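You operate a simulated robot arm through the tools that you are given. There is no shell and no other tool.

Carry out the task below with a simulated two-armed robot. There is one attempt and no reset: what you move stays moved.

Task
Put the bottle that says "amber water" from the bare end of the folding table in the purple tray and the bottle labelled "pink water" on top of the brown wide teal-tape carton. Pick up the grey sill beaker with one hand, pass it to the other hand and put it on the top of the steel stand. Put the red tin marked "65" from the top of the folding table on the water check card and the red tin labelled "59" on the yellow run card. Stack the white carton that says "75" from the top of the folding table on top of the white carton that says "56". Fetch the tall carton from the top of the folding table and set it on the beige small wooden tray. Take the orange tin from the top of the folding table and leave it on the top of the steel stand. Open the top counter drawer, take the green tank cap from the inside of the top counter drawer and put it on the bare end of the folding table and shut the drawer again. Take the square bottle with the orange cap on the top of the steel-top counter and put it away on the top of the sample bench. Take the pink cloth on the top of the trestle and put it away on the board over the wash stand. The order is free. Set down upright: bottle, grey sill beaker, red tin, tall carton, orange tin, square bottle with the orange cap.

The check looks at the end state, three seconds after you hand in, the way a careful person would. Anything else that was tipped, shoved, dropped, spilled or broken makes it a failure. A push-on lid holds only when it is set on centred and level and pressed home; a screw cap is set on level and turned clockwise until tight. Flat cloth is picked up by pressing the open fingertips on it (5 to 10 N) and closing them slowly along it; thin cloth reads only 2 to 8 mm in the jaws.

Robot
Two 7-joint arms with fingered hands on one trunk, on a base that moves. Base frame: it is fixed to the floor where the robot stands at the start and does not move with it; the origin is under the middle of the robot, x ahead of it, y to its left, z up. Readings come in m, rad, newtons and seconds.
The left shoulder is at the start at [0.051, 0.152, 1.147], the right one opposite. With the tool pointing down near the work surface each hand reaches from about 0.4 to 0.8 m from the robot's upright axis, wherever it stands, measured 20 degrees to its own side. Places, roughly: bare end of the folding table [0.7, 2.3, 0.7]; board over the wash stand (20x192 cm) [5.36, 9.08, 1.6]; green tank cap (7x7x3 cm) [3.1, 2.7, 0.7]; grey sill beaker [0.5, 2.5, 0.75]; orange tin (6x6x9 cm) [-0.6, 1, 0.8]; orange-cap bottle, pink-cap bottle, teal-cap bottl [0.75, 2.25, 0.75]; pink cloth (13x7x4 cm) [0.6, 3.8, 0.6]; purple tray (32x24x5 cm) [0.6, 2.5, 0.8]; red tin [0.5, 2.25, 0.75]; small wooden tray (33x16x4 cm) [0.1, 1.3, 0.8]; square bottle with the orange cap (7x7x12 cm) [3.3, 3, 0.9]; tall carton [-0.25, 1.5, 0.75]; top counter drawer [3.1, 2.7, 0.7]; top of the sample bench [1.9, 0.9, 0.8]; top of the steel stand [-2.2, 3.7, 0.7]; water check card [0.25, 1.75, 0.75]; white carton [0.5, 2, 0.75]; wide teal-tape carton [0.75, 2, 0.75]; yellow run card [1, 2.25, 0.75]. Payload 3.8 kg a hand.
Tool frame (each hand has its own): the origin (TCP) lies between the finger pads and is the grasp point; the fingertips stand 0.03 m ahead of it; z points along the fingers, y is the line along which they close. The gripper opens to 0.104 m; its body begins 0.035 m behind the TCP. The gripper is a hand of 5 fingers: y runs from the thumb to the fingers, the wrist lies at [-0.015, -0.104, -0.178] in the tool frame, and closing takes about 1.5 s.
Orientation is told as [roll, pitch, yaw] about the base's x, y, z axes, in that order, counted from this pose: with the fingers straight down and the wrist toward the robot, the tool's x, y and z point along [0, 1, 0], [1, 0, 0] and [0, 0, -1] of the base frame.

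Tools
- The arms move only by the tool play_rows. It takes "left_rows", "right_rows" or both (then of equal length, played together; a hand with none holds still); each is one flat list of numbers, 7 for each row, row after row: the turn, a rotation vector about the tool's x, y, z in rad, then the shift along the tool's x, y, z in m, then the finger opening in m, from 0 to 0.104. In form: [wx, wy, wz, tx, ty, tz, hand, wx, wy, wz, tx, ty, tz, hand, ...]. A call has 1 to 20 rows; each row is the pose to reach, as a shift and turn from the pose commanded when the call began, along the tool's axes at that moment. Each row takes 0.2 s and may step no farther than 0.05 m and 0.15 rad from the row before; otherwise, or with a gripper value out of range, the whole call is refused. Where a pose cannot be reached the arm comes as near as it can. A force on the tool above 40 N (or 10 N above the force at the start of the call, whichever is more), or a blocked arm, ends the call early, and 0.2 s more pass. Each finger travels about 0.072 m/s and halts on what it meets, pressing with about 31 N; the grip force reading is that of the motor and also rises with nothing between the fingers. The clock runs only during rows and for 0.2 s after the last one: add rows that repeat a pose to give the fingers time. It gives the time, the measured TCP pose, the force on the tool (base axes), the opening and the grip force at its end, in the units of the frame above (readings bear some noise), with the torque about the TCP (base axes, N m) and any sound that the robot's microphone picked up.
- Cameras (640 x 400 px; columns grow to the right, rows downward): "scene" is now at [0.1612, 0.0041, 1.3099]; the picture's right is [0.03, -1.00, -0.00], its down [-0.55, -0.01, -0.83] and it looks along [0.83, 0.03, -0.55] (base axes); focal length 276 px, centre (320, 200). "left" rides on the left gripper at [-0.08, -0.078, -0.141] in its tool frame; the picture's right is [-0.78, -0.30, 0.56], its down [0.53, -0.78, 0.33] and it looks along [0.33, 0.56, 0.76] (tool axes); focal length 247 px, centre (320, 200). "right" rides on the right gripper at [0.08, -0.078, -0.141] in its tool frame; the picture's right is [-0.78, 0.30, -0.56], its down [-0.53, -0.78, 0.33] and it looks along [-0.33, 0.56, 0.76] (tool axes); focal length 247 px, centre (320, 200).
- snapshot(camera): a new picture of that camera. No time passes.
- slide_trunk(by): moves the trunk up (or, below 0, down) by that many m; the arms and the scene camera ride with it, the base frame stays. It gives what a move gives, with no picture.
- base_move(legs): drives the robot by 1 to 6 legs, each [ahead, left, turn to the left] in m, m and rad, along the robot's own axes; the way and the turn of a leg run together, so that a leg with both is an arc; at most 1.5 m and 3.142 rad a leg. The arms and the cameras ride along, it lands a little off, and it stops where it bumps. It gives what a move gives.
- set_grasp(shape, hand): the hand has 5 fingers and takes this shape, open, in about a second: jaw (thumb against the fingers, like two jaws); tri (thumb and two fingers); tip (a fingertip pinch); poke (one finger out to press); point (the index stretched); flat (the hand flat); cup (the hand cupped); fist (a fist). The gripper value then closes the fingers along that shape, each until it touches; the sizes above hold for jaw. It gives what a move gives, with no picture.
- pan_tilt(pan, tilt): turns the head with the scene camera to pan (to the left, within 1.396 rad either way) and tilt (down, from -0.506 to 1.204), counted from straight ahead of the robot (the tilt from the chest, where the trunk bows). It gives what a move gives.
- locate(camera, pixels): for up to 12 pixels [column, row] of the newest picture of that camera ("zoom" is the newest enlarged one), the place [x, y, z] in the base frame of the surface seen there, good to about 0.002 m, but the place of the scene camera against the robot may be out by one fixed shift of up to 0.018 m in any direction. No time passes.
- enlarge(camera, box): a new picture of the part [left, top, right, bottom] of that camera's present view, enlarged. No time passes.
- hand_in(): hands the job in; it is judged then, once.

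Open the grippers and draw the arms clear of the work before you hand the job in, unless the task says otherwise.

The tools are called as a command line: name --argument value ..., lists and objects as JSON in quotes. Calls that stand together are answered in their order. play_rows: Moves the arms, as the interface text tells. Its arguments: {"type":"object","properties":{"left_rows":{"type":"array","items":{"type":"number"}},"right_rows":{"type":"array","items":{"type":"number"}}},"required":[]} The other tools are called the same way: slide_trunk (by) moves the trunk up or down; set_grasp (shape, hand) gives the hand a shape; base_move (legs) drives the base; pan_tilt (pan, tilt) turns the head that bears the scene camera; snapshot (camera) takes a picture; locate (camera, pixels) gives the place of the surface under pixels of a picture; enlarge (camera, box) takes an enlarged picture of a part of a camera's view; hand_in () hands the job in.

At the start:

```text
time_s: 0.0
left_tcp_pos: [0.5126, 0.1829, 1.0004]
left_ee_rot: [0.0, 0.001, 0.0]
left_contact_force: [0.2, -0.4, 0.5]
left_ft_torque: [-0.01, -0.01, 0.0]
left_opening: 0.1036
left_grip_force: 0.1
left_shape: jaw
right_tcp_pos: [0.4698, -0.2536, 1.0104]
right_ee_rot: [0.0, 0.001, 0.0]
right_contact_force: [0.4, 0.0, -0.2]
right_ft_torque: [-0.03, 0.0, -0.03]
right_opening: 0.1035
right_grip_force: 0.0
right_shape: jaw
trunk travel left (down, up): [-0.225, 0.231]
robot x, y, heading: [-0.0004, 0.0002, -0.001]
head pan, tilt (commanded): [0.028, 0.445]
```

scene: 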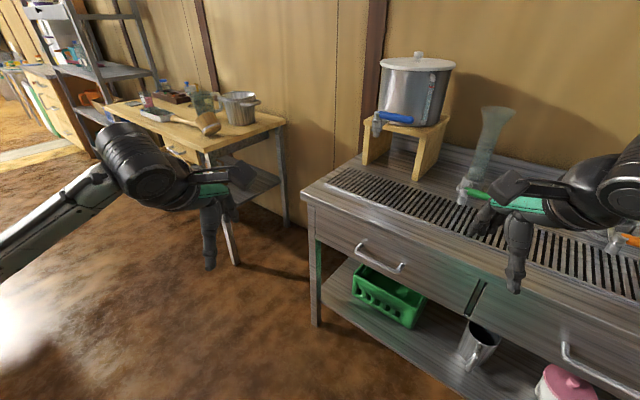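
right: 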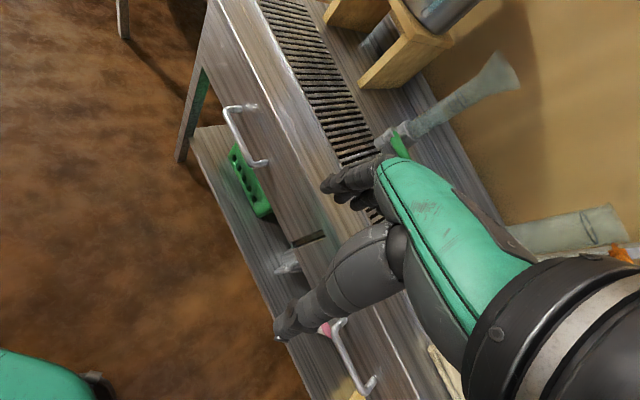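
left: 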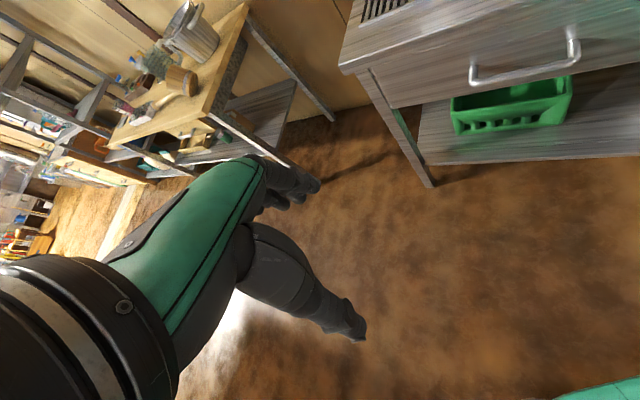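

The scene shows a counter ahead and a sample bench to the left; the folding table should be to my left. I look left first.

pan_tilt --pan 1.3 --tilt 0.4

snapshot --camera "scene"

```text
time_s: 1.4
left_tcp_pos: [0.5121, 0.1815, 0.9999]
left_ee_rot: [0.001, 0.0, -0.001]
left_contact_force: [0.7, 0.9, -0.6]
left_ft_torque: [0.01, -0.02, 0.02]
left_opening: 0.1035
left_grip_force: 0.0
left_shape: jaw
right_tcp_pos: [0.4706, -0.2532, 1.0104]
right_ee_rot: [0.0, -0.002, 0.0]
right_contact_force: [1.0, 0.1, -0.3]
right_ft_torque: [-0.03, 0.03, 0.0]
right_opening: 0.1034
right_grip_force: 0.1
right_shape: jaw
trunk travel left (down, up): [-0.225, 0.231]
robot x, y, heading: [0.0012, -0.0018, 0.001]
head pan, tilt (commanded): [1.3, 0.4]
```

```text
taken
```

scene: 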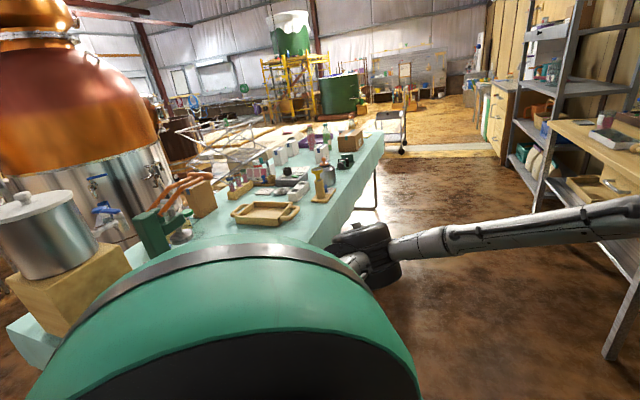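

The folding table (teal top) runs away from me on the left; I enlarge the crowded part and locate its corners.

enlarge --camera "scene" --box '[200, 110, 400, 240]'

locate --camera "scene" --pixels '[[383, 135], [322, 245], [265, 210], [250, 165], [190, 230], [345, 142], [340, 355], [130, 260], [400, 150], [555, 120], [500, 90], [15, 335]]'

```text
3.08 times, centred on (300, 175) of scene
```

zoom: 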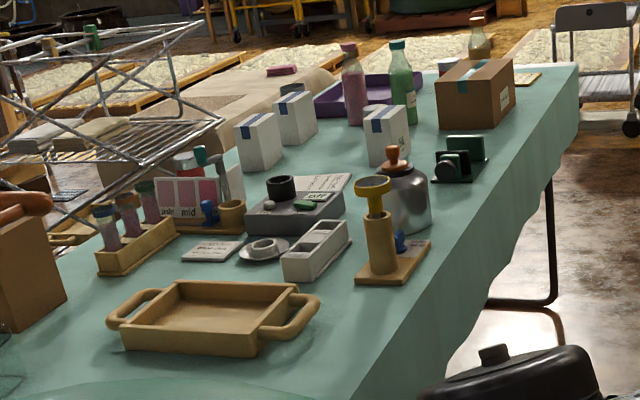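

```text
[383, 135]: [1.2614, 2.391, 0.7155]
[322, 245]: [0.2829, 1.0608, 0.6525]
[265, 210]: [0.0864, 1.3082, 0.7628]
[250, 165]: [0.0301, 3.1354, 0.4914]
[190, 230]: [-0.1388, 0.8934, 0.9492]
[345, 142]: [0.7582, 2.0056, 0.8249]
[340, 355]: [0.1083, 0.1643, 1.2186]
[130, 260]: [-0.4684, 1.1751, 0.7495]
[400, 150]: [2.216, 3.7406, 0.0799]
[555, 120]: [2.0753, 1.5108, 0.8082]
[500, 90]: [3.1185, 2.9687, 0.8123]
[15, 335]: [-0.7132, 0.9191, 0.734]
```

The table runs diagonally from about (-0.7,0.9) to (1.26,2.39), top near z 0.72. I check the space on my right and behind before moving.

pan_tilt --pan -1.3 --tilt 0.4

snapshot --camera "scene"

pan_tilt --pan 0.7 --tilt 0.3

snapshot --camera "scene"

locate --camera "scene" --pixels '[[120, 300], [300, 250], [400, 150], [470, 160], [560, 120], [250, 110], [500, 250], [330, 140]]'

```text
time_s: 3.8
left_tcp_pos: [0.512, 0.1823, 1.0]
left_ee_rot: [0.0, -0.002, 0.0]
left_contact_force: [0.7, -0.8, 0.1]
left_ft_torque: [-0.03, 0.01, -0.03]
left_opening: 0.1034
left_grip_force: 0.0
left_shape: jaw
right_tcp_pos: [0.4709, -0.2536, 1.0109]
right_ee_rot: [0.0, 0.001, 0.0]
right_contact_force: [-0.6, -0.2, 0.1]
right_ft_torque: [-0.01, 0.0, -0.03]
right_opening: 0.1037
right_grip_force: 0.0
right_shape: jaw
trunk travel left (down, up): [-0.225, 0.231]
robot x, y, heading: [0.0007, -0.0036, 0.004]
head pan, tilt (commanded): [-1.3, 0.4]
```

```text
taken
```

scene: 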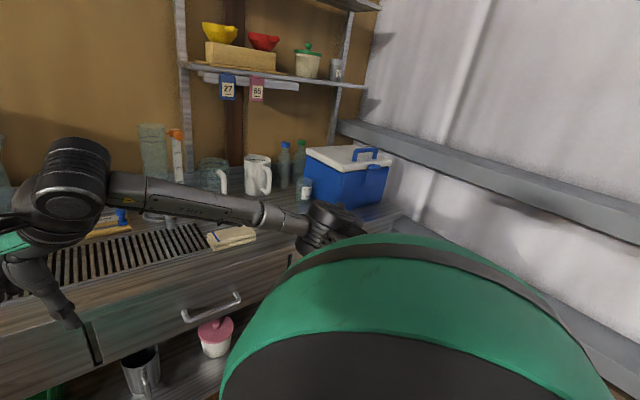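

```text
time_s: 5.7
left_tcp_pos: [0.5116, 0.183, 0.9992]
left_ee_rot: [0.0, -0.001, 0.001]
left_contact_force: [0.1, -0.1, 0.5]
left_ft_torque: [0.03, 0.01, 0.0]
left_opening: 0.1033
left_grip_force: 0.1
left_shape: jaw
right_tcp_pos: [0.4692, -0.2536, 1.0104]
right_ee_rot: [-0.002, 0.0, 0.001]
right_contact_force: [0.1, -0.5, 0.0]
right_ft_torque: [-0.02, -0.03, -0.01]
right_opening: 0.1038
right_grip_force: 0.1
right_shape: jaw
trunk travel left (down, up): [-0.225, 0.231]
robot x, y, heading: [-0.0021, 0.0001, 0.004]
head pan, tilt (commanded): [0.7, 0.3]
```

```text
taken
```

scene: 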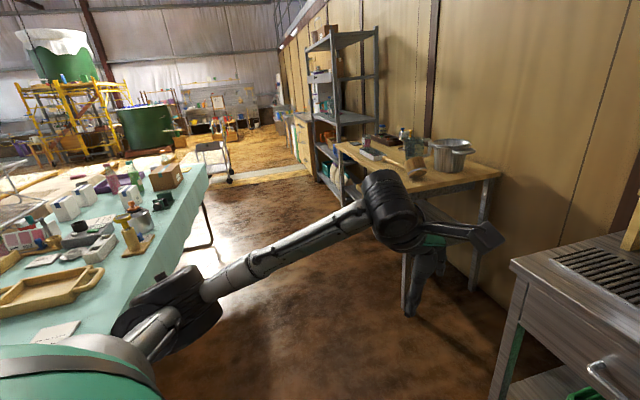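

```text
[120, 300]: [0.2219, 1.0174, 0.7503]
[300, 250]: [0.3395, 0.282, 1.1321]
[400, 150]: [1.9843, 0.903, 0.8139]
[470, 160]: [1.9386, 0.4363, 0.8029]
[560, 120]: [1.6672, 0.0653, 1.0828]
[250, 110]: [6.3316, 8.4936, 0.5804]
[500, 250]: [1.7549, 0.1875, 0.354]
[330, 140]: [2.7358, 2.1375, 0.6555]
```

I locate table-edge points in this picture to plan the drive along it.

locate --camera "scene" --pixels '[[205, 168], [195, 190], [180, 215], [165, 240], [150, 265], [130, 300], [115, 325], [60, 330], [188, 160], [213, 240], [220, 175], [320, 185]]'

enlarge --camera "scene" --box '[0, 150, 220, 350]'

```text
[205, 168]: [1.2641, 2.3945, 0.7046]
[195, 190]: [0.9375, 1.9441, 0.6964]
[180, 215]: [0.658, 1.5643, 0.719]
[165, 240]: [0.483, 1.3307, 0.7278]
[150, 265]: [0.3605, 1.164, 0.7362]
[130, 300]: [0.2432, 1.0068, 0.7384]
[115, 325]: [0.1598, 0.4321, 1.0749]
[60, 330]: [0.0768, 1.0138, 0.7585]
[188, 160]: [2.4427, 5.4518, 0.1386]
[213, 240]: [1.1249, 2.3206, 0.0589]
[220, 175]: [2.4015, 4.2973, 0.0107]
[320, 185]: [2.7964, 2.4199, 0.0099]
```

```text
2.00 times, centred on (110, 250) of scene
```

zoom: 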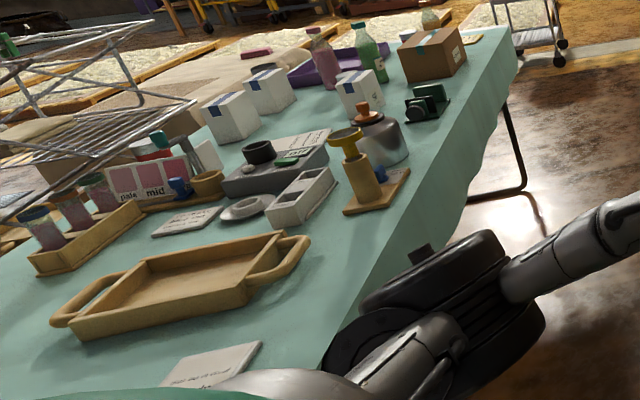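

Edge direction is (0.593,0.805) (heading 0.936), and my origin lies about 0.4 m off its line with clear floor alongside. I raise the trunk slightly, turn and drive parallel to the table, then turn to face its far end.

slide_trunk --by 0.12

base_move --legs '[[0, 0, 0.936], [1.1, -0.25, 0], [1.1, 0, 0], [0, 0, 1.571]]'

pan_tilt --pan 0.0 --tilt 0.55

snapshot --camera "scene"

```text
time_s: 7.2
left_tcp_pos: [0.5128, 0.1825, 1.1187]
left_ee_rot: [0.001, 0.002, 0.0]
left_contact_force: [0.0, -0.7, -0.5]
left_ft_torque: [0.01, 0.04, 0.01]
left_opening: 0.1037
left_grip_force: 0.0
left_shape: jaw
right_tcp_pos: [0.4716, -0.2533, 1.131]
right_ee_rot: [0.0, -0.001, -0.001]
right_contact_force: [-0.7, -0.4, 0.3]
right_ft_torque: [0.01, 0.02, -0.03]
right_opening: 0.1036
right_grip_force: 0.0
right_shape: jaw
trunk travel left (down, up): [-0.345, 0.111]
robot x, y, heading: [0.0015, 0.0003, 0.003]
head pan, tilt (commanded): [0.7, 0.3]
```

```text
time_s: 24.4
left_tcp_pos: [0.9758, 1.7746, 1.1199]
left_ee_rot: [0.0, 0.0, 2.526]
left_contact_force: [1.3, -0.3, 0.5]
left_ft_torque: [0.03, -0.01, 0.03]
left_opening: 0.1037
left_grip_force: 0.2
left_shape: jaw
right_tcp_pos: [1.262, 2.1064, 1.1321]
right_ee_rot: [0.001, 0.001, 2.525]
right_contact_force: [0.2, -0.3, 0.3]
right_ft_torque: [-0.01, 0.02, -0.02]
right_opening: 0.1037
right_grip_force: 0.0
right_shape: jaw
trunk travel left (down, up): [-0.345, 0.111]
robot x, y, heading: [1.4988, 1.6298, 2.527]
head pan, tilt (commanded): [0.7, 0.3]
```

```text
time_s: 25.5
left_tcp_pos: [0.9753, 1.7749, 1.1183]
left_ee_rot: [-0.001, 0.0, 2.526]
left_contact_force: [-0.2, 0.3, -0.1]
left_ft_torque: [0.01, 0.01, 0.0]
left_opening: 0.1036
left_grip_force: 0.0
left_shape: jaw
right_tcp_pos: [1.2623, 2.1059, 1.1319]
right_ee_rot: [0.001, 0.0, 2.526]
right_contact_force: [0.9, 0.5, -0.2]
right_ft_torque: [0.03, -0.01, 0.0]
right_opening: 0.1034
right_grip_force: 0.1
right_shape: jaw
trunk travel left (down, up): [-0.345, 0.111]
robot x, y, heading: [1.4985, 1.6268, 2.524]
head pan, tilt (commanded): [0.0, 0.55]
```

```text
taken
```

scene: 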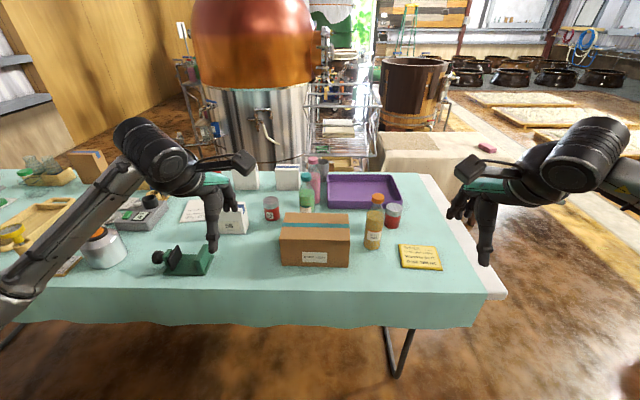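

Now I face the table's far end. I enlarge both halves to read the labels.

enlarge --camera "scene" --box '[230, 150, 460, 290]'

enlarge --camera "scene" --box '[0, 140, 230, 290]'

enlarge --camera "scene" --box '[340, 100, 640, 240]'

locate --camera "scene" --pixels '[[374, 197], [373, 240], [393, 207], [305, 178], [314, 160], [270, 200], [420, 256], [315, 218], [345, 186], [234, 210], [287, 172], [195, 210]]'

```text
2.78 times, centred on (345, 220) of scene
```

zoom: 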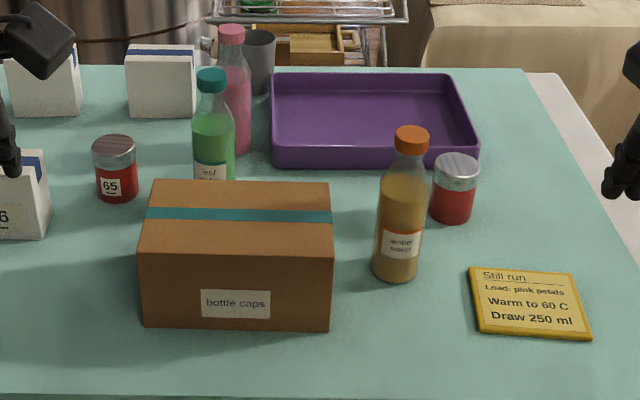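

```text
2.67 times, centred on (115, 215) of scene
```

zoom: 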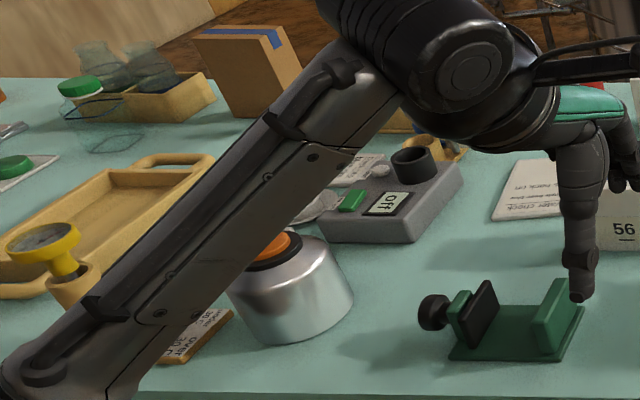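

```text
2.13 times, centred on (490, 170) of scene
```

zoom: 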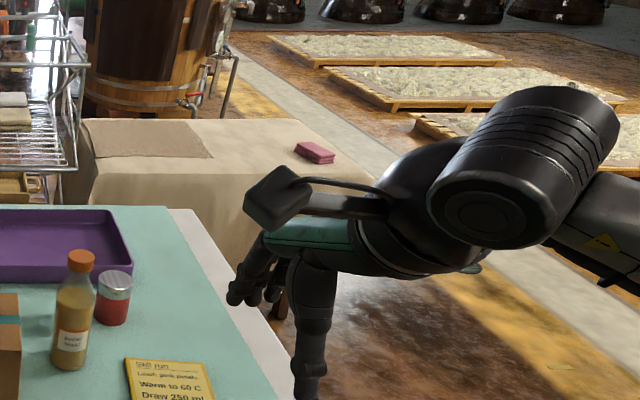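

```text
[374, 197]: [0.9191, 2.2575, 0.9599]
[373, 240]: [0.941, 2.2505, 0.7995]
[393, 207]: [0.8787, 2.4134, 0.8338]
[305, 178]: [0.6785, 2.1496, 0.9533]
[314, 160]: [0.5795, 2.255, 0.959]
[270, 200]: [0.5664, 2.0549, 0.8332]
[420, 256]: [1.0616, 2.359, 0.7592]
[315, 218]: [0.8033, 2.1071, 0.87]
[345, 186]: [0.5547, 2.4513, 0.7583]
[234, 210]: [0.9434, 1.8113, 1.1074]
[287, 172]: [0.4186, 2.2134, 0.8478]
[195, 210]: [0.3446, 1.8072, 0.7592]
```

Labels read: amber bottle (374,215), 65 tin (270,207), yellow run card (420,256), 56 carton at left, brown teal-tape carton at centre. I check the wrist cameras to calibrate against the scene camera.

snapshot --camera "right"

snapshot --camera "left"

```text
taken
```

right: 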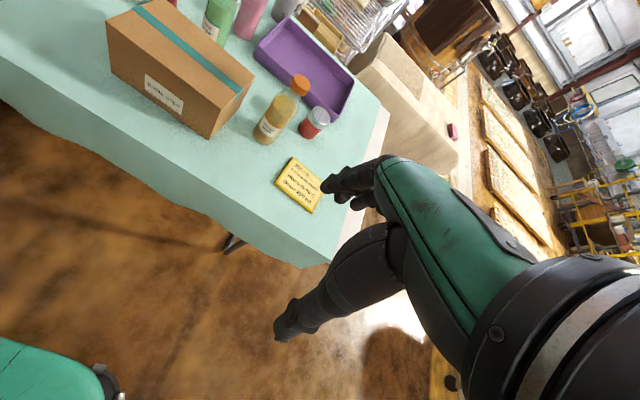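

```text
taken
```

left: 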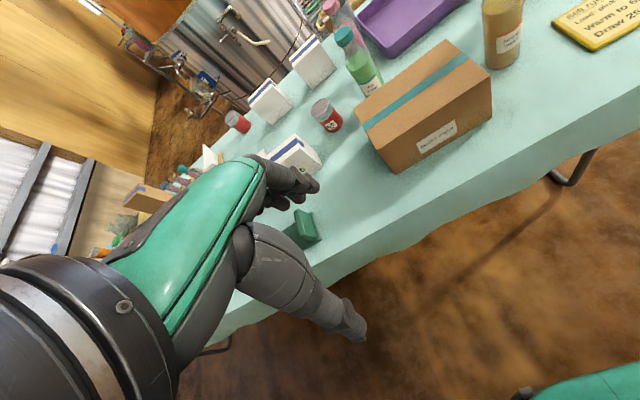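

I compare several same points in the right wrist camera and scene camera (card corners, carton corners) to find the scene shift.

locate --camera "right" --pixels '[[301, 81], [292, 159], [320, 184], [276, 182], [311, 211], [107, 18], [209, 137], [252, 78], [320, 112], [298, 186], [165, 95], [151, 2]]'

locate --camera "scene" --pixels '[[378, 195], [399, 245], [438, 246], [402, 268], [441, 270], [281, 238], [348, 240], [349, 216], [394, 206], [419, 257], [285, 215], [282, 264]]'

```text
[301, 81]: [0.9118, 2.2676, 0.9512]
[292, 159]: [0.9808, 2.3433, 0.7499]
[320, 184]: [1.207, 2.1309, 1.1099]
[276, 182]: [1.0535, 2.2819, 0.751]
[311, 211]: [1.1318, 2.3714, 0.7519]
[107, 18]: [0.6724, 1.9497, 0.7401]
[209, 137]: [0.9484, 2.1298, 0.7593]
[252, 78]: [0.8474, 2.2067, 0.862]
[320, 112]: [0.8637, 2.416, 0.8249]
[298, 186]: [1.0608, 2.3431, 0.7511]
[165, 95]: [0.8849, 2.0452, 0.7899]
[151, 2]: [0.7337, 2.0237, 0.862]
```

```text
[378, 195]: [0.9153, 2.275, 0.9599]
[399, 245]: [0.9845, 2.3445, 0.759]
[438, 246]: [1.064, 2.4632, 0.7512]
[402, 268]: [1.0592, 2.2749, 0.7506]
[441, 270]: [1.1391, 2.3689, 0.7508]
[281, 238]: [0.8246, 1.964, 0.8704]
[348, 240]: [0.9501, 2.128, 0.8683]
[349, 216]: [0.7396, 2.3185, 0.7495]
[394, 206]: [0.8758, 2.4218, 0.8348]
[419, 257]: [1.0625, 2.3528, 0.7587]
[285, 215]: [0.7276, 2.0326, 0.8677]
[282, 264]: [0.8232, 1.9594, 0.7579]
```

Scene z reads about 0.008 high; the table top is z≈0.741. I look down to see my base against the table edge.

pan_tilt --pan 0.0 --tilt 1.2

snapshot --camera "scene"

pan_tilt --pan -0.9 --tilt 0.45

snapshot --camera "scene"

```text
time_s: 26.5
left_tcp_pos: [0.9757, 1.7743, 1.1204]
left_ee_rot: [0.0, 0.001, 2.526]
left_contact_force: [0.7, -0.5, 1.0]
left_ft_torque: [0.01, 0.02, 0.04]
left_opening: 0.1039
left_grip_force: 0.0
left_shape: jaw
right_tcp_pos: [1.2604, 2.1057, 1.1312]
right_ee_rot: [-0.001, 0.0, 2.525]
right_contact_force: [0.0, 0.6, 0.0]
right_ft_torque: [0.0, 0.0, 0.03]
right_opening: 0.1039
right_grip_force: 0.1
right_shape: jaw
trunk travel left (down, up): [-0.345, 0.111]
robot x, y, heading: [1.4978, 1.6273, 2.529]
head pan, tilt (commanded): [0.0, 1.201]
```

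```text
taken
```

scene: 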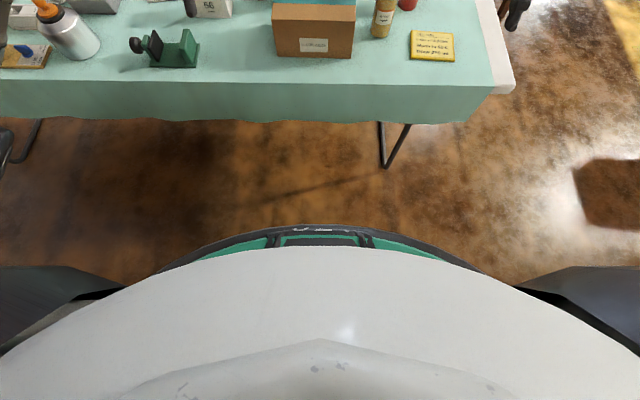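

```text
time_s: 27.7
left_tcp_pos: [0.9751, 1.7736, 1.1185]
left_ee_rot: [0.0, 0.001, 2.526]
left_contact_force: [-0.4, 0.0, 0.2]
left_ft_torque: [0.01, -0.01, 0.0]
left_opening: 0.1038
left_grip_force: 0.0
left_shape: jaw
right_tcp_pos: [1.2609, 2.1069, 1.1319]
right_ee_rot: [0.0, 0.0, 2.525]
right_contact_force: [-0.8, 0.2, 0.0]
right_ft_torque: [-0.05, -0.02, 0.0]
right_opening: 0.1035
right_grip_force: 0.0
right_shape: jaw
trunk travel left (down, up): [-0.345, 0.111]
robot x, y, heading: [1.4961, 1.6277, 2.527]
head pan, tilt (commanded): [-0.901, 0.45]
```

```text
taken
```

scene: 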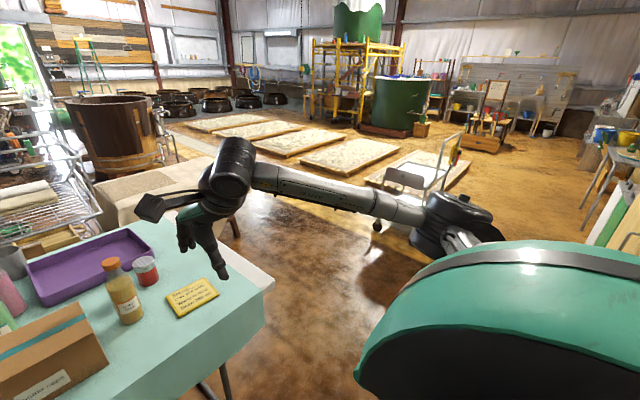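

I re-take the downward picture and locate the body's front rim at (320,228) to know its extent.

pan_tilt --pan 0.0 --tilt 1.2

snapshot --camera "scene"

locate --camera "scene" --pixels '[[320, 229], [320, 260], [230, 245], [410, 245], [320, 340], [40, 290], [600, 290], [385, 165], [320, 122], [100, 120], [320, 82], [440, 45]]'

```text
time_s: 28.9
left_tcp_pos: [0.975, 1.7739, 1.1193]
left_ee_rot: [0.001, 0.0, 2.525]
left_contact_force: [0.2, 0.6, 1.4]
left_ft_torque: [0.0, 0.03, -0.01]
left_opening: 0.1035
left_grip_force: 0.0
left_shape: jaw
right_tcp_pos: [1.2611, 2.1065, 1.1304]
right_ee_rot: [0.0, 0.0, 2.525]
right_contact_force: [-0.6, -0.1, 0.3]
right_ft_torque: [0.0, 0.03, 0.0]
right_opening: 0.1036
right_grip_force: 0.0
right_shape: jaw
trunk travel left (down, up): [-0.345, 0.111]
robot x, y, heading: [1.4987, 1.6284, 2.524]
head pan, tilt (commanded): [0.0, 1.201]
```

```text
taken
```

scene: 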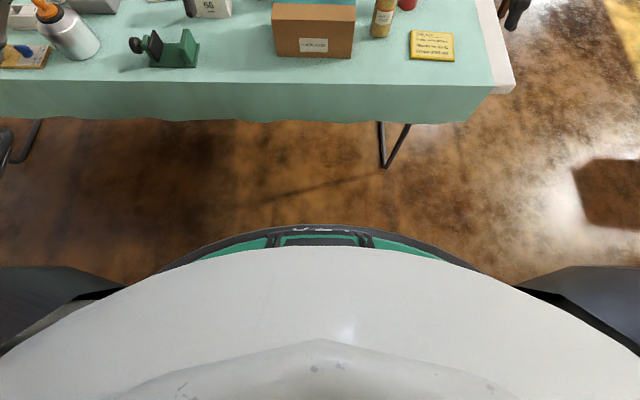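

```text
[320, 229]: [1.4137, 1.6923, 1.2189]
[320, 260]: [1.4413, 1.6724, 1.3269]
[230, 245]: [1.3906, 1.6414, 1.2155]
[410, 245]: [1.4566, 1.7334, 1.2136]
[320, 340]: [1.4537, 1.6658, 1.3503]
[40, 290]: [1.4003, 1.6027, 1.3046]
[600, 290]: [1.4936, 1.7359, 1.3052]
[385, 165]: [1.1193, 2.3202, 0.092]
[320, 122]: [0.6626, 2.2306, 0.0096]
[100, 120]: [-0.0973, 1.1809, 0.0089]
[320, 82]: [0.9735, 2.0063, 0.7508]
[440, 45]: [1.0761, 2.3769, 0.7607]
```

The rim is only my chest, 0.1 m ahead of the axis. I drive 0.25 m closer to the table edge (leaving about 0.4 m), and look at what I can reach.

base_move --legs '[[0.25, 0, -0.02]]'

pan_tilt --pan 0.0 --tilt 0.75

snapshot --camera "scene"

snapshot --camera "right"

snapshot --camera "left"

```text
time_s: 30.8
left_tcp_pos: [0.775, 1.9302, 1.1204]
left_ee_rot: [-0.001, -0.001, 2.508]
left_contact_force: [-0.6, -0.1, -0.2]
left_ft_torque: [0.01, 0.01, 0.0]
left_opening: 0.1039
left_grip_force: 0.0
left_shape: jaw
right_tcp_pos: [1.0658, 2.2553, 1.1326]
right_ee_rot: [0.0, 0.0, 2.507]
right_contact_force: [0.6, 0.4, -0.2]
right_ft_torque: [0.01, 0.01, 0.02]
right_opening: 0.1035
right_grip_force: 0.2
right_shape: jaw
trunk travel left (down, up): [-0.345, 0.111]
robot x, y, heading: [1.2924, 1.7711, 2.507]
head pan, tilt (commanded): [0.0, 1.201]
```

```text
time_s: 31.7
left_tcp_pos: [0.7736, 1.93, 1.1206]
left_ee_rot: [0.0, 0.0, 2.51]
left_contact_force: [-0.2, -1.0, 0.8]
left_ft_torque: [-0.01, 0.01, 0.01]
left_opening: 0.1036
left_grip_force: 0.0
left_shape: jaw
right_tcp_pos: [1.0658, 2.2572, 1.1306]
right_ee_rot: [-0.001, -0.001, 2.509]
right_contact_force: [-0.4, 0.0, -0.7]
right_ft_torque: [0.01, -0.01, 0.02]
right_opening: 0.1037
right_grip_force: 0.1
right_shape: jaw
trunk travel left (down, up): [-0.345, 0.111]
robot x, y, heading: [1.2964, 1.7731, 2.504]
head pan, tilt (commanded): [0.0, 0.75]
```

```text
taken
```

scene: 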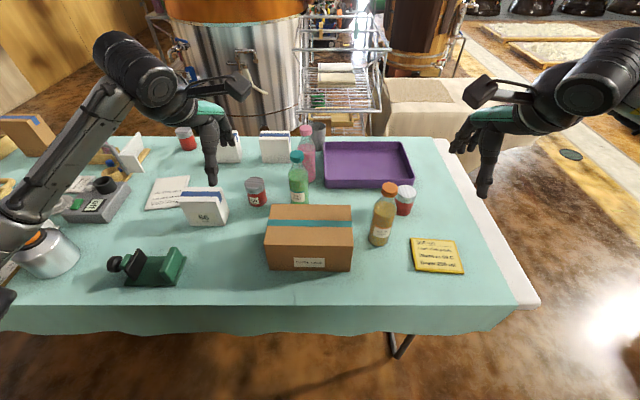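

```text
taken
```

right: 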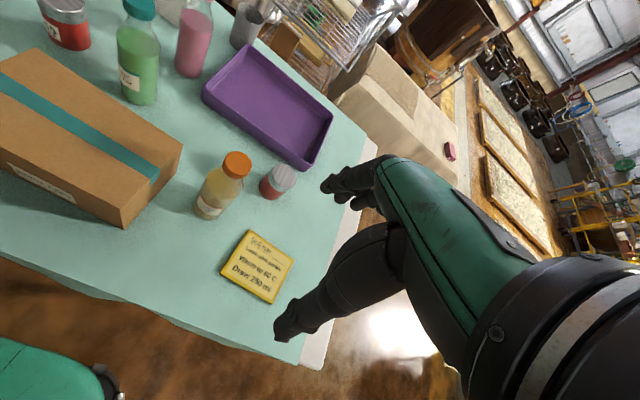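

```text
taken
```

left: 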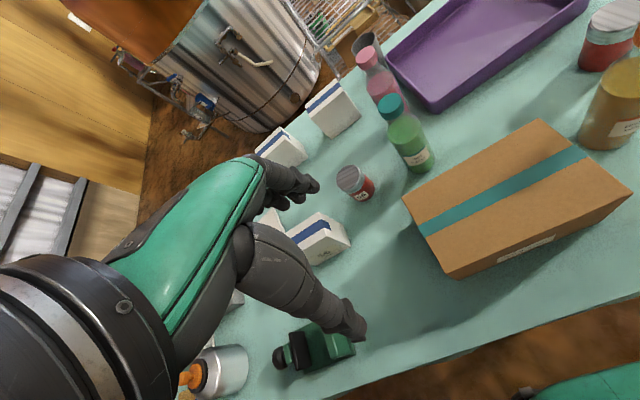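

The base moved freely (0.39 m from the edge). I read the back cartons' and tins' labels.

enlarge --camera "scene" --box '[170, 110, 330, 210]'

enlarge --camera "scene" --box '[340, 165, 480, 285]'

locate --camera "right" --pixels '[[237, 161], [237, 168], [280, 177], [258, 265], [249, 231], [292, 262], [270, 303], [221, 271], [270, 110], [204, 95], [250, 45], [332, 112]]'

locate --camera "left" --pixels '[[366, 55], [389, 104], [351, 178], [365, 40], [332, 98], [318, 230], [278, 140], [600, 20], [540, 122], [450, 275], [628, 195], [405, 197]]'

```text
4.00 times, centred on (250, 160) of scene
```

zoom: 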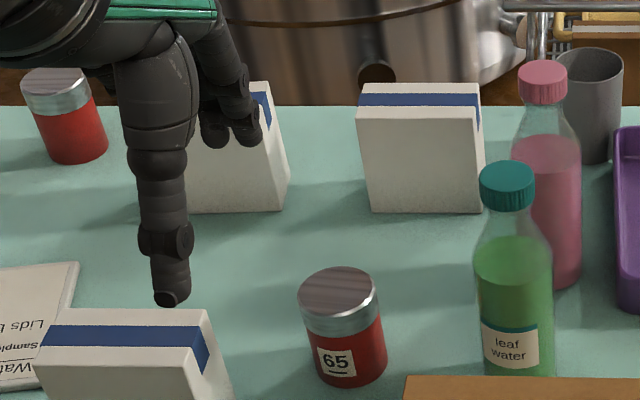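

```text
3.33 times, centred on (410, 225) of scene
```

zoom: 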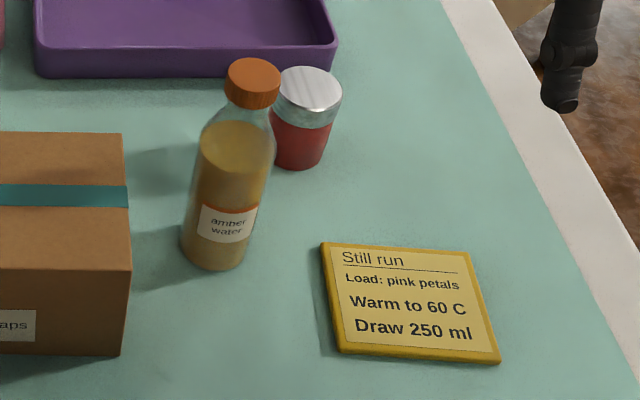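

```text
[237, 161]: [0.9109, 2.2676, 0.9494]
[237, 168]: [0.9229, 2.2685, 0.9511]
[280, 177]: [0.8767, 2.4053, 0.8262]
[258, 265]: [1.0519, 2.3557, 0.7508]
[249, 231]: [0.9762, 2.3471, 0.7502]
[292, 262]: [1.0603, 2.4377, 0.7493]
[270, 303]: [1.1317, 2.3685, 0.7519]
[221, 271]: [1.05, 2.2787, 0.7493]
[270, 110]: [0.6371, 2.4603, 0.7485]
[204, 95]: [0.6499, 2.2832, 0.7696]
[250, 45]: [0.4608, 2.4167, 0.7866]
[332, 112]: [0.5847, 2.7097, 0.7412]
```

```text
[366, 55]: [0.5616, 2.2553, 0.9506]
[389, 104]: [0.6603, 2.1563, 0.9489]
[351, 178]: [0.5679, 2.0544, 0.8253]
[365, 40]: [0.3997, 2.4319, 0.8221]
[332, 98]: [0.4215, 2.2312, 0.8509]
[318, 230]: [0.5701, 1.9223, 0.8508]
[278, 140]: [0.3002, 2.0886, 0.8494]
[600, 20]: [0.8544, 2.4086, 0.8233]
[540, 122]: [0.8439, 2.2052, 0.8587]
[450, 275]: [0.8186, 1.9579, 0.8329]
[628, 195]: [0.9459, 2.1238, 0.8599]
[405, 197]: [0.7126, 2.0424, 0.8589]
```

Amber bottle cap top is near (0.915,2.268,0.951). I enlarge the wrist view for its exact centre.

enlarge --camera "right" --box '[180, 130, 310, 230]'

```text
4.00 times, centred on (245, 180) of right
```

zoom: 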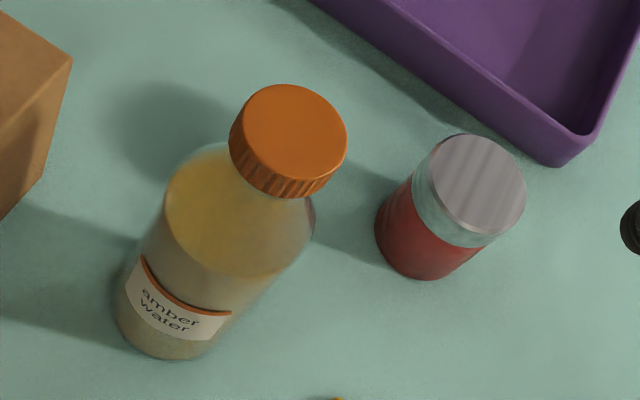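

I locate the cap's rim and centre in the zoomed view.

locate --camera "zoom" --pixels '[[294, 132], [245, 122], [340, 142], [295, 92], [290, 172], [478, 182], [425, 165], [520, 205], [478, 140], [465, 225]]'

```text
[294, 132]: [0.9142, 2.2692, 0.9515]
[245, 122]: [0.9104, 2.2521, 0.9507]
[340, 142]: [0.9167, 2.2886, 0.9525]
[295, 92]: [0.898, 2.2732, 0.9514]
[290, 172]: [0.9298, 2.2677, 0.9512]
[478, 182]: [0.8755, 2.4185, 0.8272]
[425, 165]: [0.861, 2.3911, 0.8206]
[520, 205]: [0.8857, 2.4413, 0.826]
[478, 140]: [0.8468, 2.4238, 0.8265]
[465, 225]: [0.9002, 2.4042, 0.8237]
```

Cap centre is (0.914, 2.270, 0.951), tin beside it (0.873,2.416). I move the right hand above the cap, stopping 3 cm above for a check.

play_rows --right_rows '[0, 0, 0, 0.02, 0.033, 0, 0.104, 0, 0, 0, 0.04, 0.066, 0, 0.104, 0, 0, 0, 0.06, 0.1, 0, 0.104, 0, 0, 0, 0.0787, 0.1308, 0, 0.104, 0, 0, 0, 0.0787, 0.1308, 0.04, 0.104, 0, 0, 0, 0.0787, 0.1308, 0.08, 0.104, 0, 0, 0, 0.0787, 0.1308, 0.12, 0.104, 0, 0, 0, 0.0787, 0.1308, 0.12, 0.104]'

snapshot --camera "right"

snapshot --camera "scene"

```text
time_s: 33.5
left_tcp_pos: [0.774, 1.9292, 1.1199]
left_ee_rot: [-0.001, -0.002, 2.509]
left_contact_force: [0.1, -0.3, 0.0]
left_ft_torque: [-0.02, 0.01, 0.02]
left_opening: 0.1037
left_grip_force: 0.0
left_shape: jaw
right_tcp_pos: [0.9149, 2.2722, 1.0113]
right_ee_rot: [0.001, 0.001, 2.508]
right_contact_force: [-0.3, 0.3, 0.3]
right_ft_torque: [0.03, 0.0, -0.02]
right_opening: 0.1039
right_grip_force: 0.1
right_shape: jaw
trunk travel left (down, up): [-0.345, 0.111]
robot x, y, heading: [1.2944, 1.7747, 2.512]
head pan, tilt (commanded): [0.0, 0.75]
```

```text
taken
```

right: 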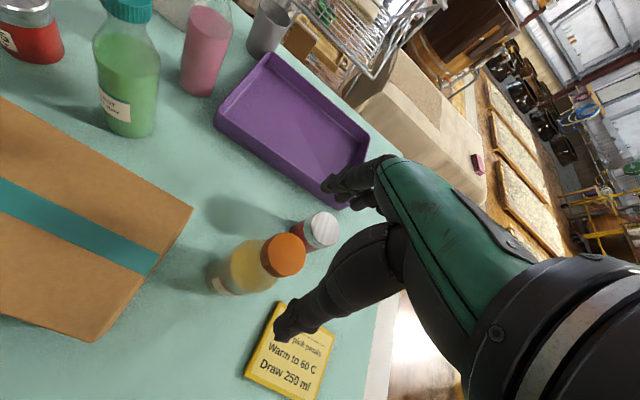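

```text
taken
```

scene: 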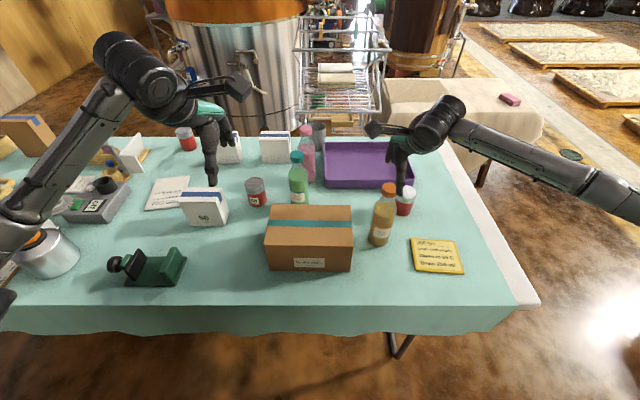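

The cap at (285,255) in the wrist view matches the predicted TCP line (290,253). I enlarge the scene view to double check the finger position around the cap.

enlarge --camera "scene" --box '[340, 100, 480, 250]'

enlarge --camera "right" --box '[200, 140, 440, 360]'

```text
2.67 times, centred on (410, 175) of scene
```

zoom: 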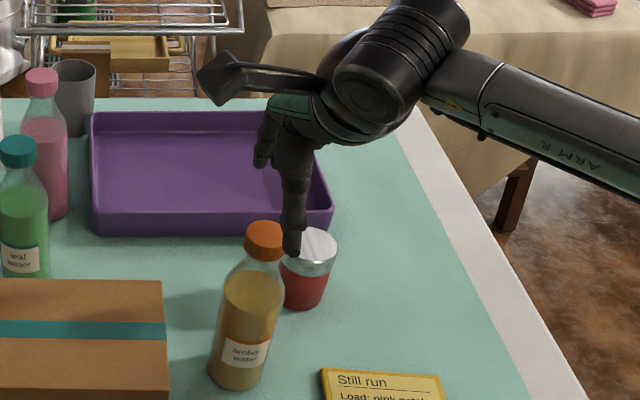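

```text
1.82 times, centred on (320, 250) of right
```

zoom: 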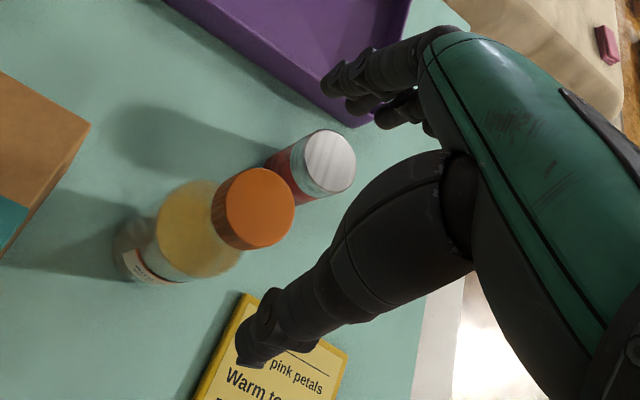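

I locate the thumb tip at zoom (scene) ≈ original (399,192) and the cap top to compare directly in one camera.

locate --camera "scene" --pixels '[[399, 191], [399, 180], [389, 187], [385, 155], [388, 192]]'

locate --camera "right" --pixels '[[285, 325], [332, 185], [345, 190], [283, 253], [300, 310]]'

```text
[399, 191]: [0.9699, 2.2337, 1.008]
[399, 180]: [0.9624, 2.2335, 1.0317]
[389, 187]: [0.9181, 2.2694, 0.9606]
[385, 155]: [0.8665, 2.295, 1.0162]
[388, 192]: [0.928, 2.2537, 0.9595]
```

```text
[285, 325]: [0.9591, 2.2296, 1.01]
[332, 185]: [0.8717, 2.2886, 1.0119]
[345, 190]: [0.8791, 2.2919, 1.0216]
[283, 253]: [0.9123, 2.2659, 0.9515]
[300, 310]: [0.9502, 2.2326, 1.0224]
```

Thumb tip (0.96,2.23) and fingertips (0.87,2.29) straddle the cap (0.914,2.268). I descend 7 cm and close on the cap.

play_rows --right_rows '[0, 0, 0, 0, 0, 0.025, 0.104, 0, 0, 0, 0, 0, 0.05, 0.104, 0, 0, 0, 0, 0, 0.073, 0.104, 0, 0, 0, 0, 0, 0.073, 0.08, 0, 0, 0, 0, 0, 0.073, 0.06, 0, 0, 0, 0, 0, 0.073, 0.045, 0, 0, 0, 0, 0, 0.073, 0.03, 0, 0, 0, 0, 0, 0.073, 0.015, 0, 0, 0, 0, 0, 0.073, 0, 0, 0, 0, 0, 0, 0.073, 0, 0, 0, 0, 0, 0, 0.073, 0]'

snapshot --camera "right"

```text
time_s: 35.9
left_tcp_pos: [0.7747, 1.9296, 1.1202]
left_ee_rot: [0.002, 0.0, 2.507]
left_contact_force: [0.2, -0.9, 0.1]
left_ft_torque: [0.03, 0.02, 0.0]
left_opening: 0.1036
left_grip_force: 0.0
left_shape: jaw
right_tcp_pos: [0.9133, 2.2718, 0.937]
right_ee_rot: [0.0, 0.0, 2.507]
right_contact_force: [-0.1, -0.2, -0.4]
right_ft_torque: [0.01, 0.06, -0.01]
right_opening: 0.0363
right_grip_force: 31.1
right_shape: jaw
trunk travel left (down, up): [-0.345, 0.111]
robot x, y, heading: [1.2942, 1.7716, 2.507]
head pan, tilt (commanded): [0.0, 0.75]
```

```text
taken
```

right: 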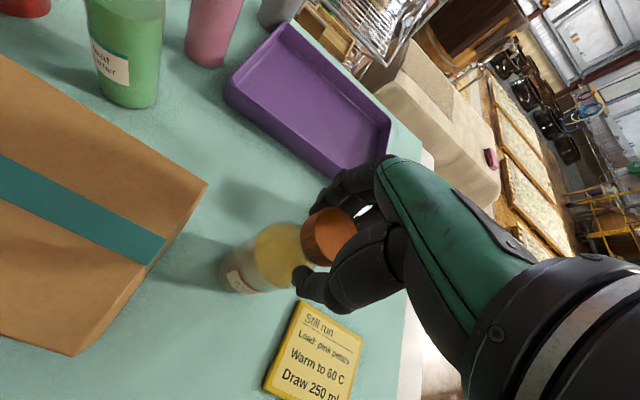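

The cap is gripped (0.036 m, 31 N). I look at what part of my own body shows in the left view's lower right corner, to judge how close I can go to the table.

snapshot --camera "left"

locate --camera "left" --pixels '[[600, 390], [560, 392], [635, 380], [525, 395]]'

locate --camera "right" --pixels '[[226, 88], [350, 178], [287, 26], [389, 124], [330, 110], [345, 175], [300, 60], [360, 110], [270, 100]]'

```text
taken
```

left: 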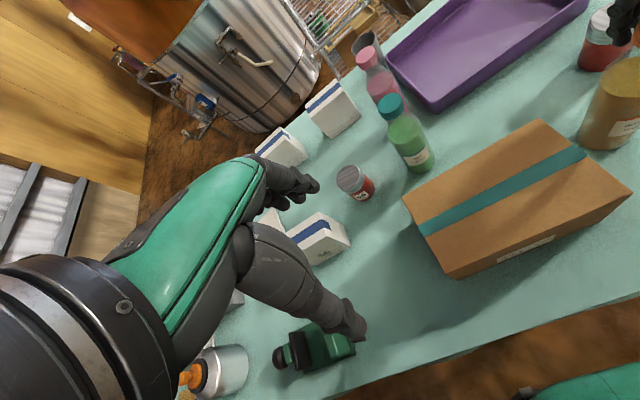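

```text
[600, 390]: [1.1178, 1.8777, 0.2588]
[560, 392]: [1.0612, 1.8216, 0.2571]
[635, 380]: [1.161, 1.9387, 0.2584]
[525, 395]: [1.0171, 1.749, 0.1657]
```

```text
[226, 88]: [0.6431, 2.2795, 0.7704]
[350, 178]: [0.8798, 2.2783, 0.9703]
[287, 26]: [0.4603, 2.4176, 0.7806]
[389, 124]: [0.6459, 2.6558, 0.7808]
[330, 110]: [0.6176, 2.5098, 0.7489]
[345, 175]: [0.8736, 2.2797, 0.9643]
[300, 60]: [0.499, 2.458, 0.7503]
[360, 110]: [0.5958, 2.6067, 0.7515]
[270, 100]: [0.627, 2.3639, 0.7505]
```

My base is a low platform (z 0.26) reaching ~0.22 m ahead, so it fits beneath the table between the leg frames. I lift the bottle 13 cm and check grip, then drive 0.14 m closer with a 4 cm shift left.

play_rows --right_rows '[0, 0, 0, 0, 0, -0.02, 0, 0, 0, 0, 0, 0, -0.05, 0, 0, 0, 0, 0, 0, -0.09, 0, 0, 0, 0, 0, 0, -0.13, 0, 0, 0, 0, 0, 0, -0.14, 0]'

base_move --legs '[[0.14, 0.04, 0]]'

snapshot --camera "right"

snapshot --camera "scene"

```text
time_s: 37.1
left_tcp_pos: [0.7743, 1.9308, 1.1194]
left_ee_rot: [0.001, 0.0, 2.509]
left_contact_force: [0.5, 0.1, 0.4]
left_ft_torque: [0.0, -0.02, -0.02]
left_opening: 0.1038
left_grip_force: 0.1
left_shape: jaw
right_tcp_pos: [0.9141, 2.2706, 1.0789]
right_ee_rot: [0.001, 0.001, 2.508]
right_contact_force: [0.3, -0.5, -5.1]
right_ft_torque: [0.0, 0.01, 0.04]
right_opening: 0.036
right_grip_force: 30.7
right_shape: jaw
trunk travel left (down, up): [-0.345, 0.111]
robot x, y, heading: [1.2929, 1.7714, 2.507]
head pan, tilt (commanded): [0.0, 0.75]
```

```text
time_s: 38.4
left_tcp_pos: [0.6396, 1.9808, 1.1205]
left_ee_rot: [0.0, -0.001, 2.505]
left_contact_force: [0.0, 0.6, 0.0]
left_ft_torque: [-0.04, 0.01, -0.02]
left_opening: 0.1037
left_grip_force: 0.1
left_shape: jaw
right_tcp_pos: [0.78, 2.3219, 1.0794]
right_ee_rot: [0.001, 0.0, 2.503]
right_contact_force: [0.5, 0.2, -5.4]
right_ft_torque: [0.0, 0.0, -0.01]
right_opening: 0.0362
right_grip_force: 30.9
right_shape: jaw
trunk travel left (down, up): [-0.345, 0.111]
robot x, y, heading: [1.1589, 1.8247, 2.507]
head pan, tilt (commanded): [0.0, 0.75]
```

```text
taken
```

right: 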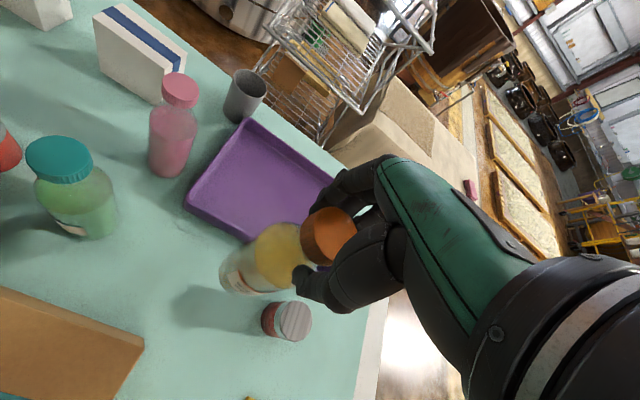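

```text
taken
```

scene: 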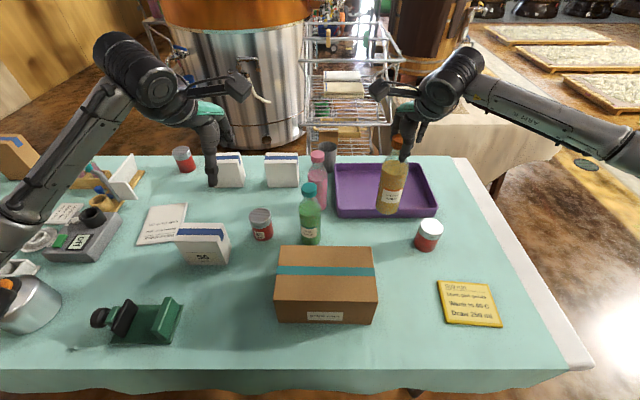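

No bump; I'm 0.25 m from the edge. Tray spans s 1.26–1.57, o 0.43–0.66; I carry the bottle to (0.66,2.43) and lower it to just above the tray floor.

play_rows --right_rows '[0, 0, 0, -0.004, 0.04, 0, 0, 0, 0, 0, -0.008, 0.08, 0, 0, 0, 0, 0, -0.012, 0.12, 0, 0, 0, 0, 0, -0.0155, 0.1607, 0, 0, 0, 0, 0, -0.0155, 0.1607, 0.04, 0, 0, 0, 0, -0.0155, 0.1607, 0.08, 0, 0, 0, 0, -0.0155, 0.1607, 0.11, 0, 0, 0, 0, -0.0155, 0.1607, 0.122, 0, 0, 0, 0, -0.0155, 0.1607, 0.122, 0]'

snapshot --camera "scene"

```text
time_s: 40.4
left_tcp_pos: [0.6401, 1.9793, 1.12]
left_ee_rot: [0.0, -0.001, 2.506]
left_contact_force: [-0.3, 1.2, 0.9]
left_ft_torque: [-0.01, 0.0, 0.03]
left_opening: 0.1039
left_grip_force: 0.0
left_shape: jaw
right_tcp_pos: [0.6901, 2.4167, 0.9488]
right_ee_rot: [0.0, -0.006, 2.507]
right_contact_force: [0.1, -0.7, 15.5]
right_ft_torque: [0.05, 0.11, 0.01]
right_opening: 0.0368
right_grip_force: 30.9
right_shape: jaw
right hand out of reach, approached as far as the arm can: row 4, 5, 6, 7, 8, 9
trunk travel left (down, up): [-0.345, 0.111]
robot x, y, heading: [1.1599, 1.8239, 2.508]
head pan, tilt (commanded): [0.0, 0.75]
```

```text
taken
```

scene: 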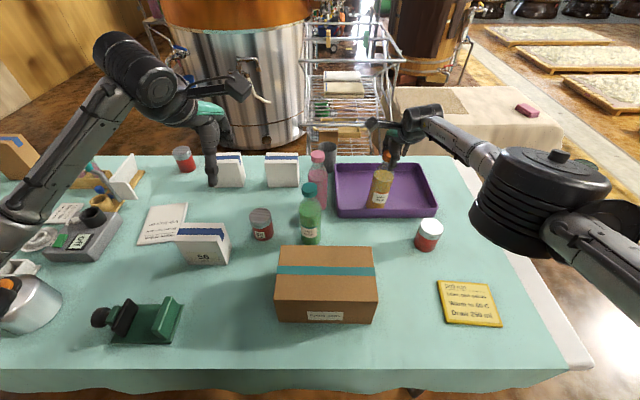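

Reach ended at (0.69,2.417) with 15 N upward force: the bottle touches floor or near wall of the tray. I look closely.

enlarge --camera "scene" --box '[320, 130, 460, 230]'

snapshot --camera "right"

```text
4.00 times, centred on (390, 180) of scene
```

zoom: 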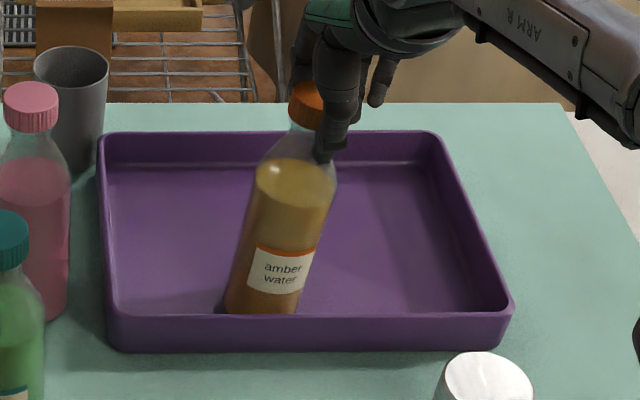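

```text
taken
```

right: 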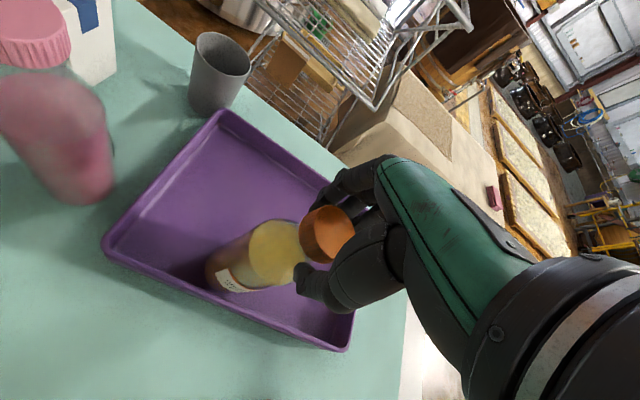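

The bottle stands inside the tray but close to the near wall. I lift it 4 cm, drive 5 cm forward, and set it down deeper in the tray.

play_rows --right_rows '[0, 0, 0, 0, 0, -0.02, 0, 0, 0, 0, 0, 0, -0.05, 0, 0, 0, 0, 0, 0, -0.07, 0, 0, 0, 0, 0, 0, -0.07, 0]'

base_move --legs '[[0.05, 0, 0]]'

```text
time_s: 41.4
left_tcp_pos: [0.6387, 1.9818, 1.1189]
left_ee_rot: [-0.001, 0.001, 2.505]
left_contact_force: [0.1, 1.0, -0.5]
left_ft_torque: [-0.02, 0.02, 0.02]
left_opening: 0.1037
left_grip_force: 0.0
left_shape: jaw
right_tcp_pos: [0.6881, 2.4168, 1.0136]
right_ee_rot: [0.0, 0.003, 2.506]
right_contact_force: [-0.6, 0.8, -5.9]
right_ft_torque: [0.02, 0.02, 0.0]
right_opening: 0.036
right_grip_force: 31.3
right_shape: jaw
trunk travel left (down, up): [-0.345, 0.111]
robot x, y, heading: [1.1574, 1.8274, 2.504]
head pan, tilt (commanded): [0.0, 0.75]
```

```text
time_s: 42.3
left_tcp_pos: [0.6054, 2.0061, 1.1225]
left_ee_rot: [-0.001, -0.006, 2.506]
left_contact_force: [0.0, -0.4, -0.3]
left_ft_torque: [0.02, 0.02, 0.02]
left_opening: 0.1039
left_grip_force: 0.0
left_shape: jaw
right_tcp_pos: [0.6551, 2.4415, 1.0192]
right_ee_rot: [0.0, -0.007, 2.506]
right_contact_force: [0.3, 0.2, -4.6]
right_ft_torque: [0.04, 0.03, -0.02]
right_opening: 0.0361
right_grip_force: 30.9
right_shape: jaw
trunk travel left (down, up): [-0.345, 0.111]
robot x, y, heading: [1.1227, 1.8527, 2.503]
head pan, tilt (commanded): [0.0, 0.75]
```

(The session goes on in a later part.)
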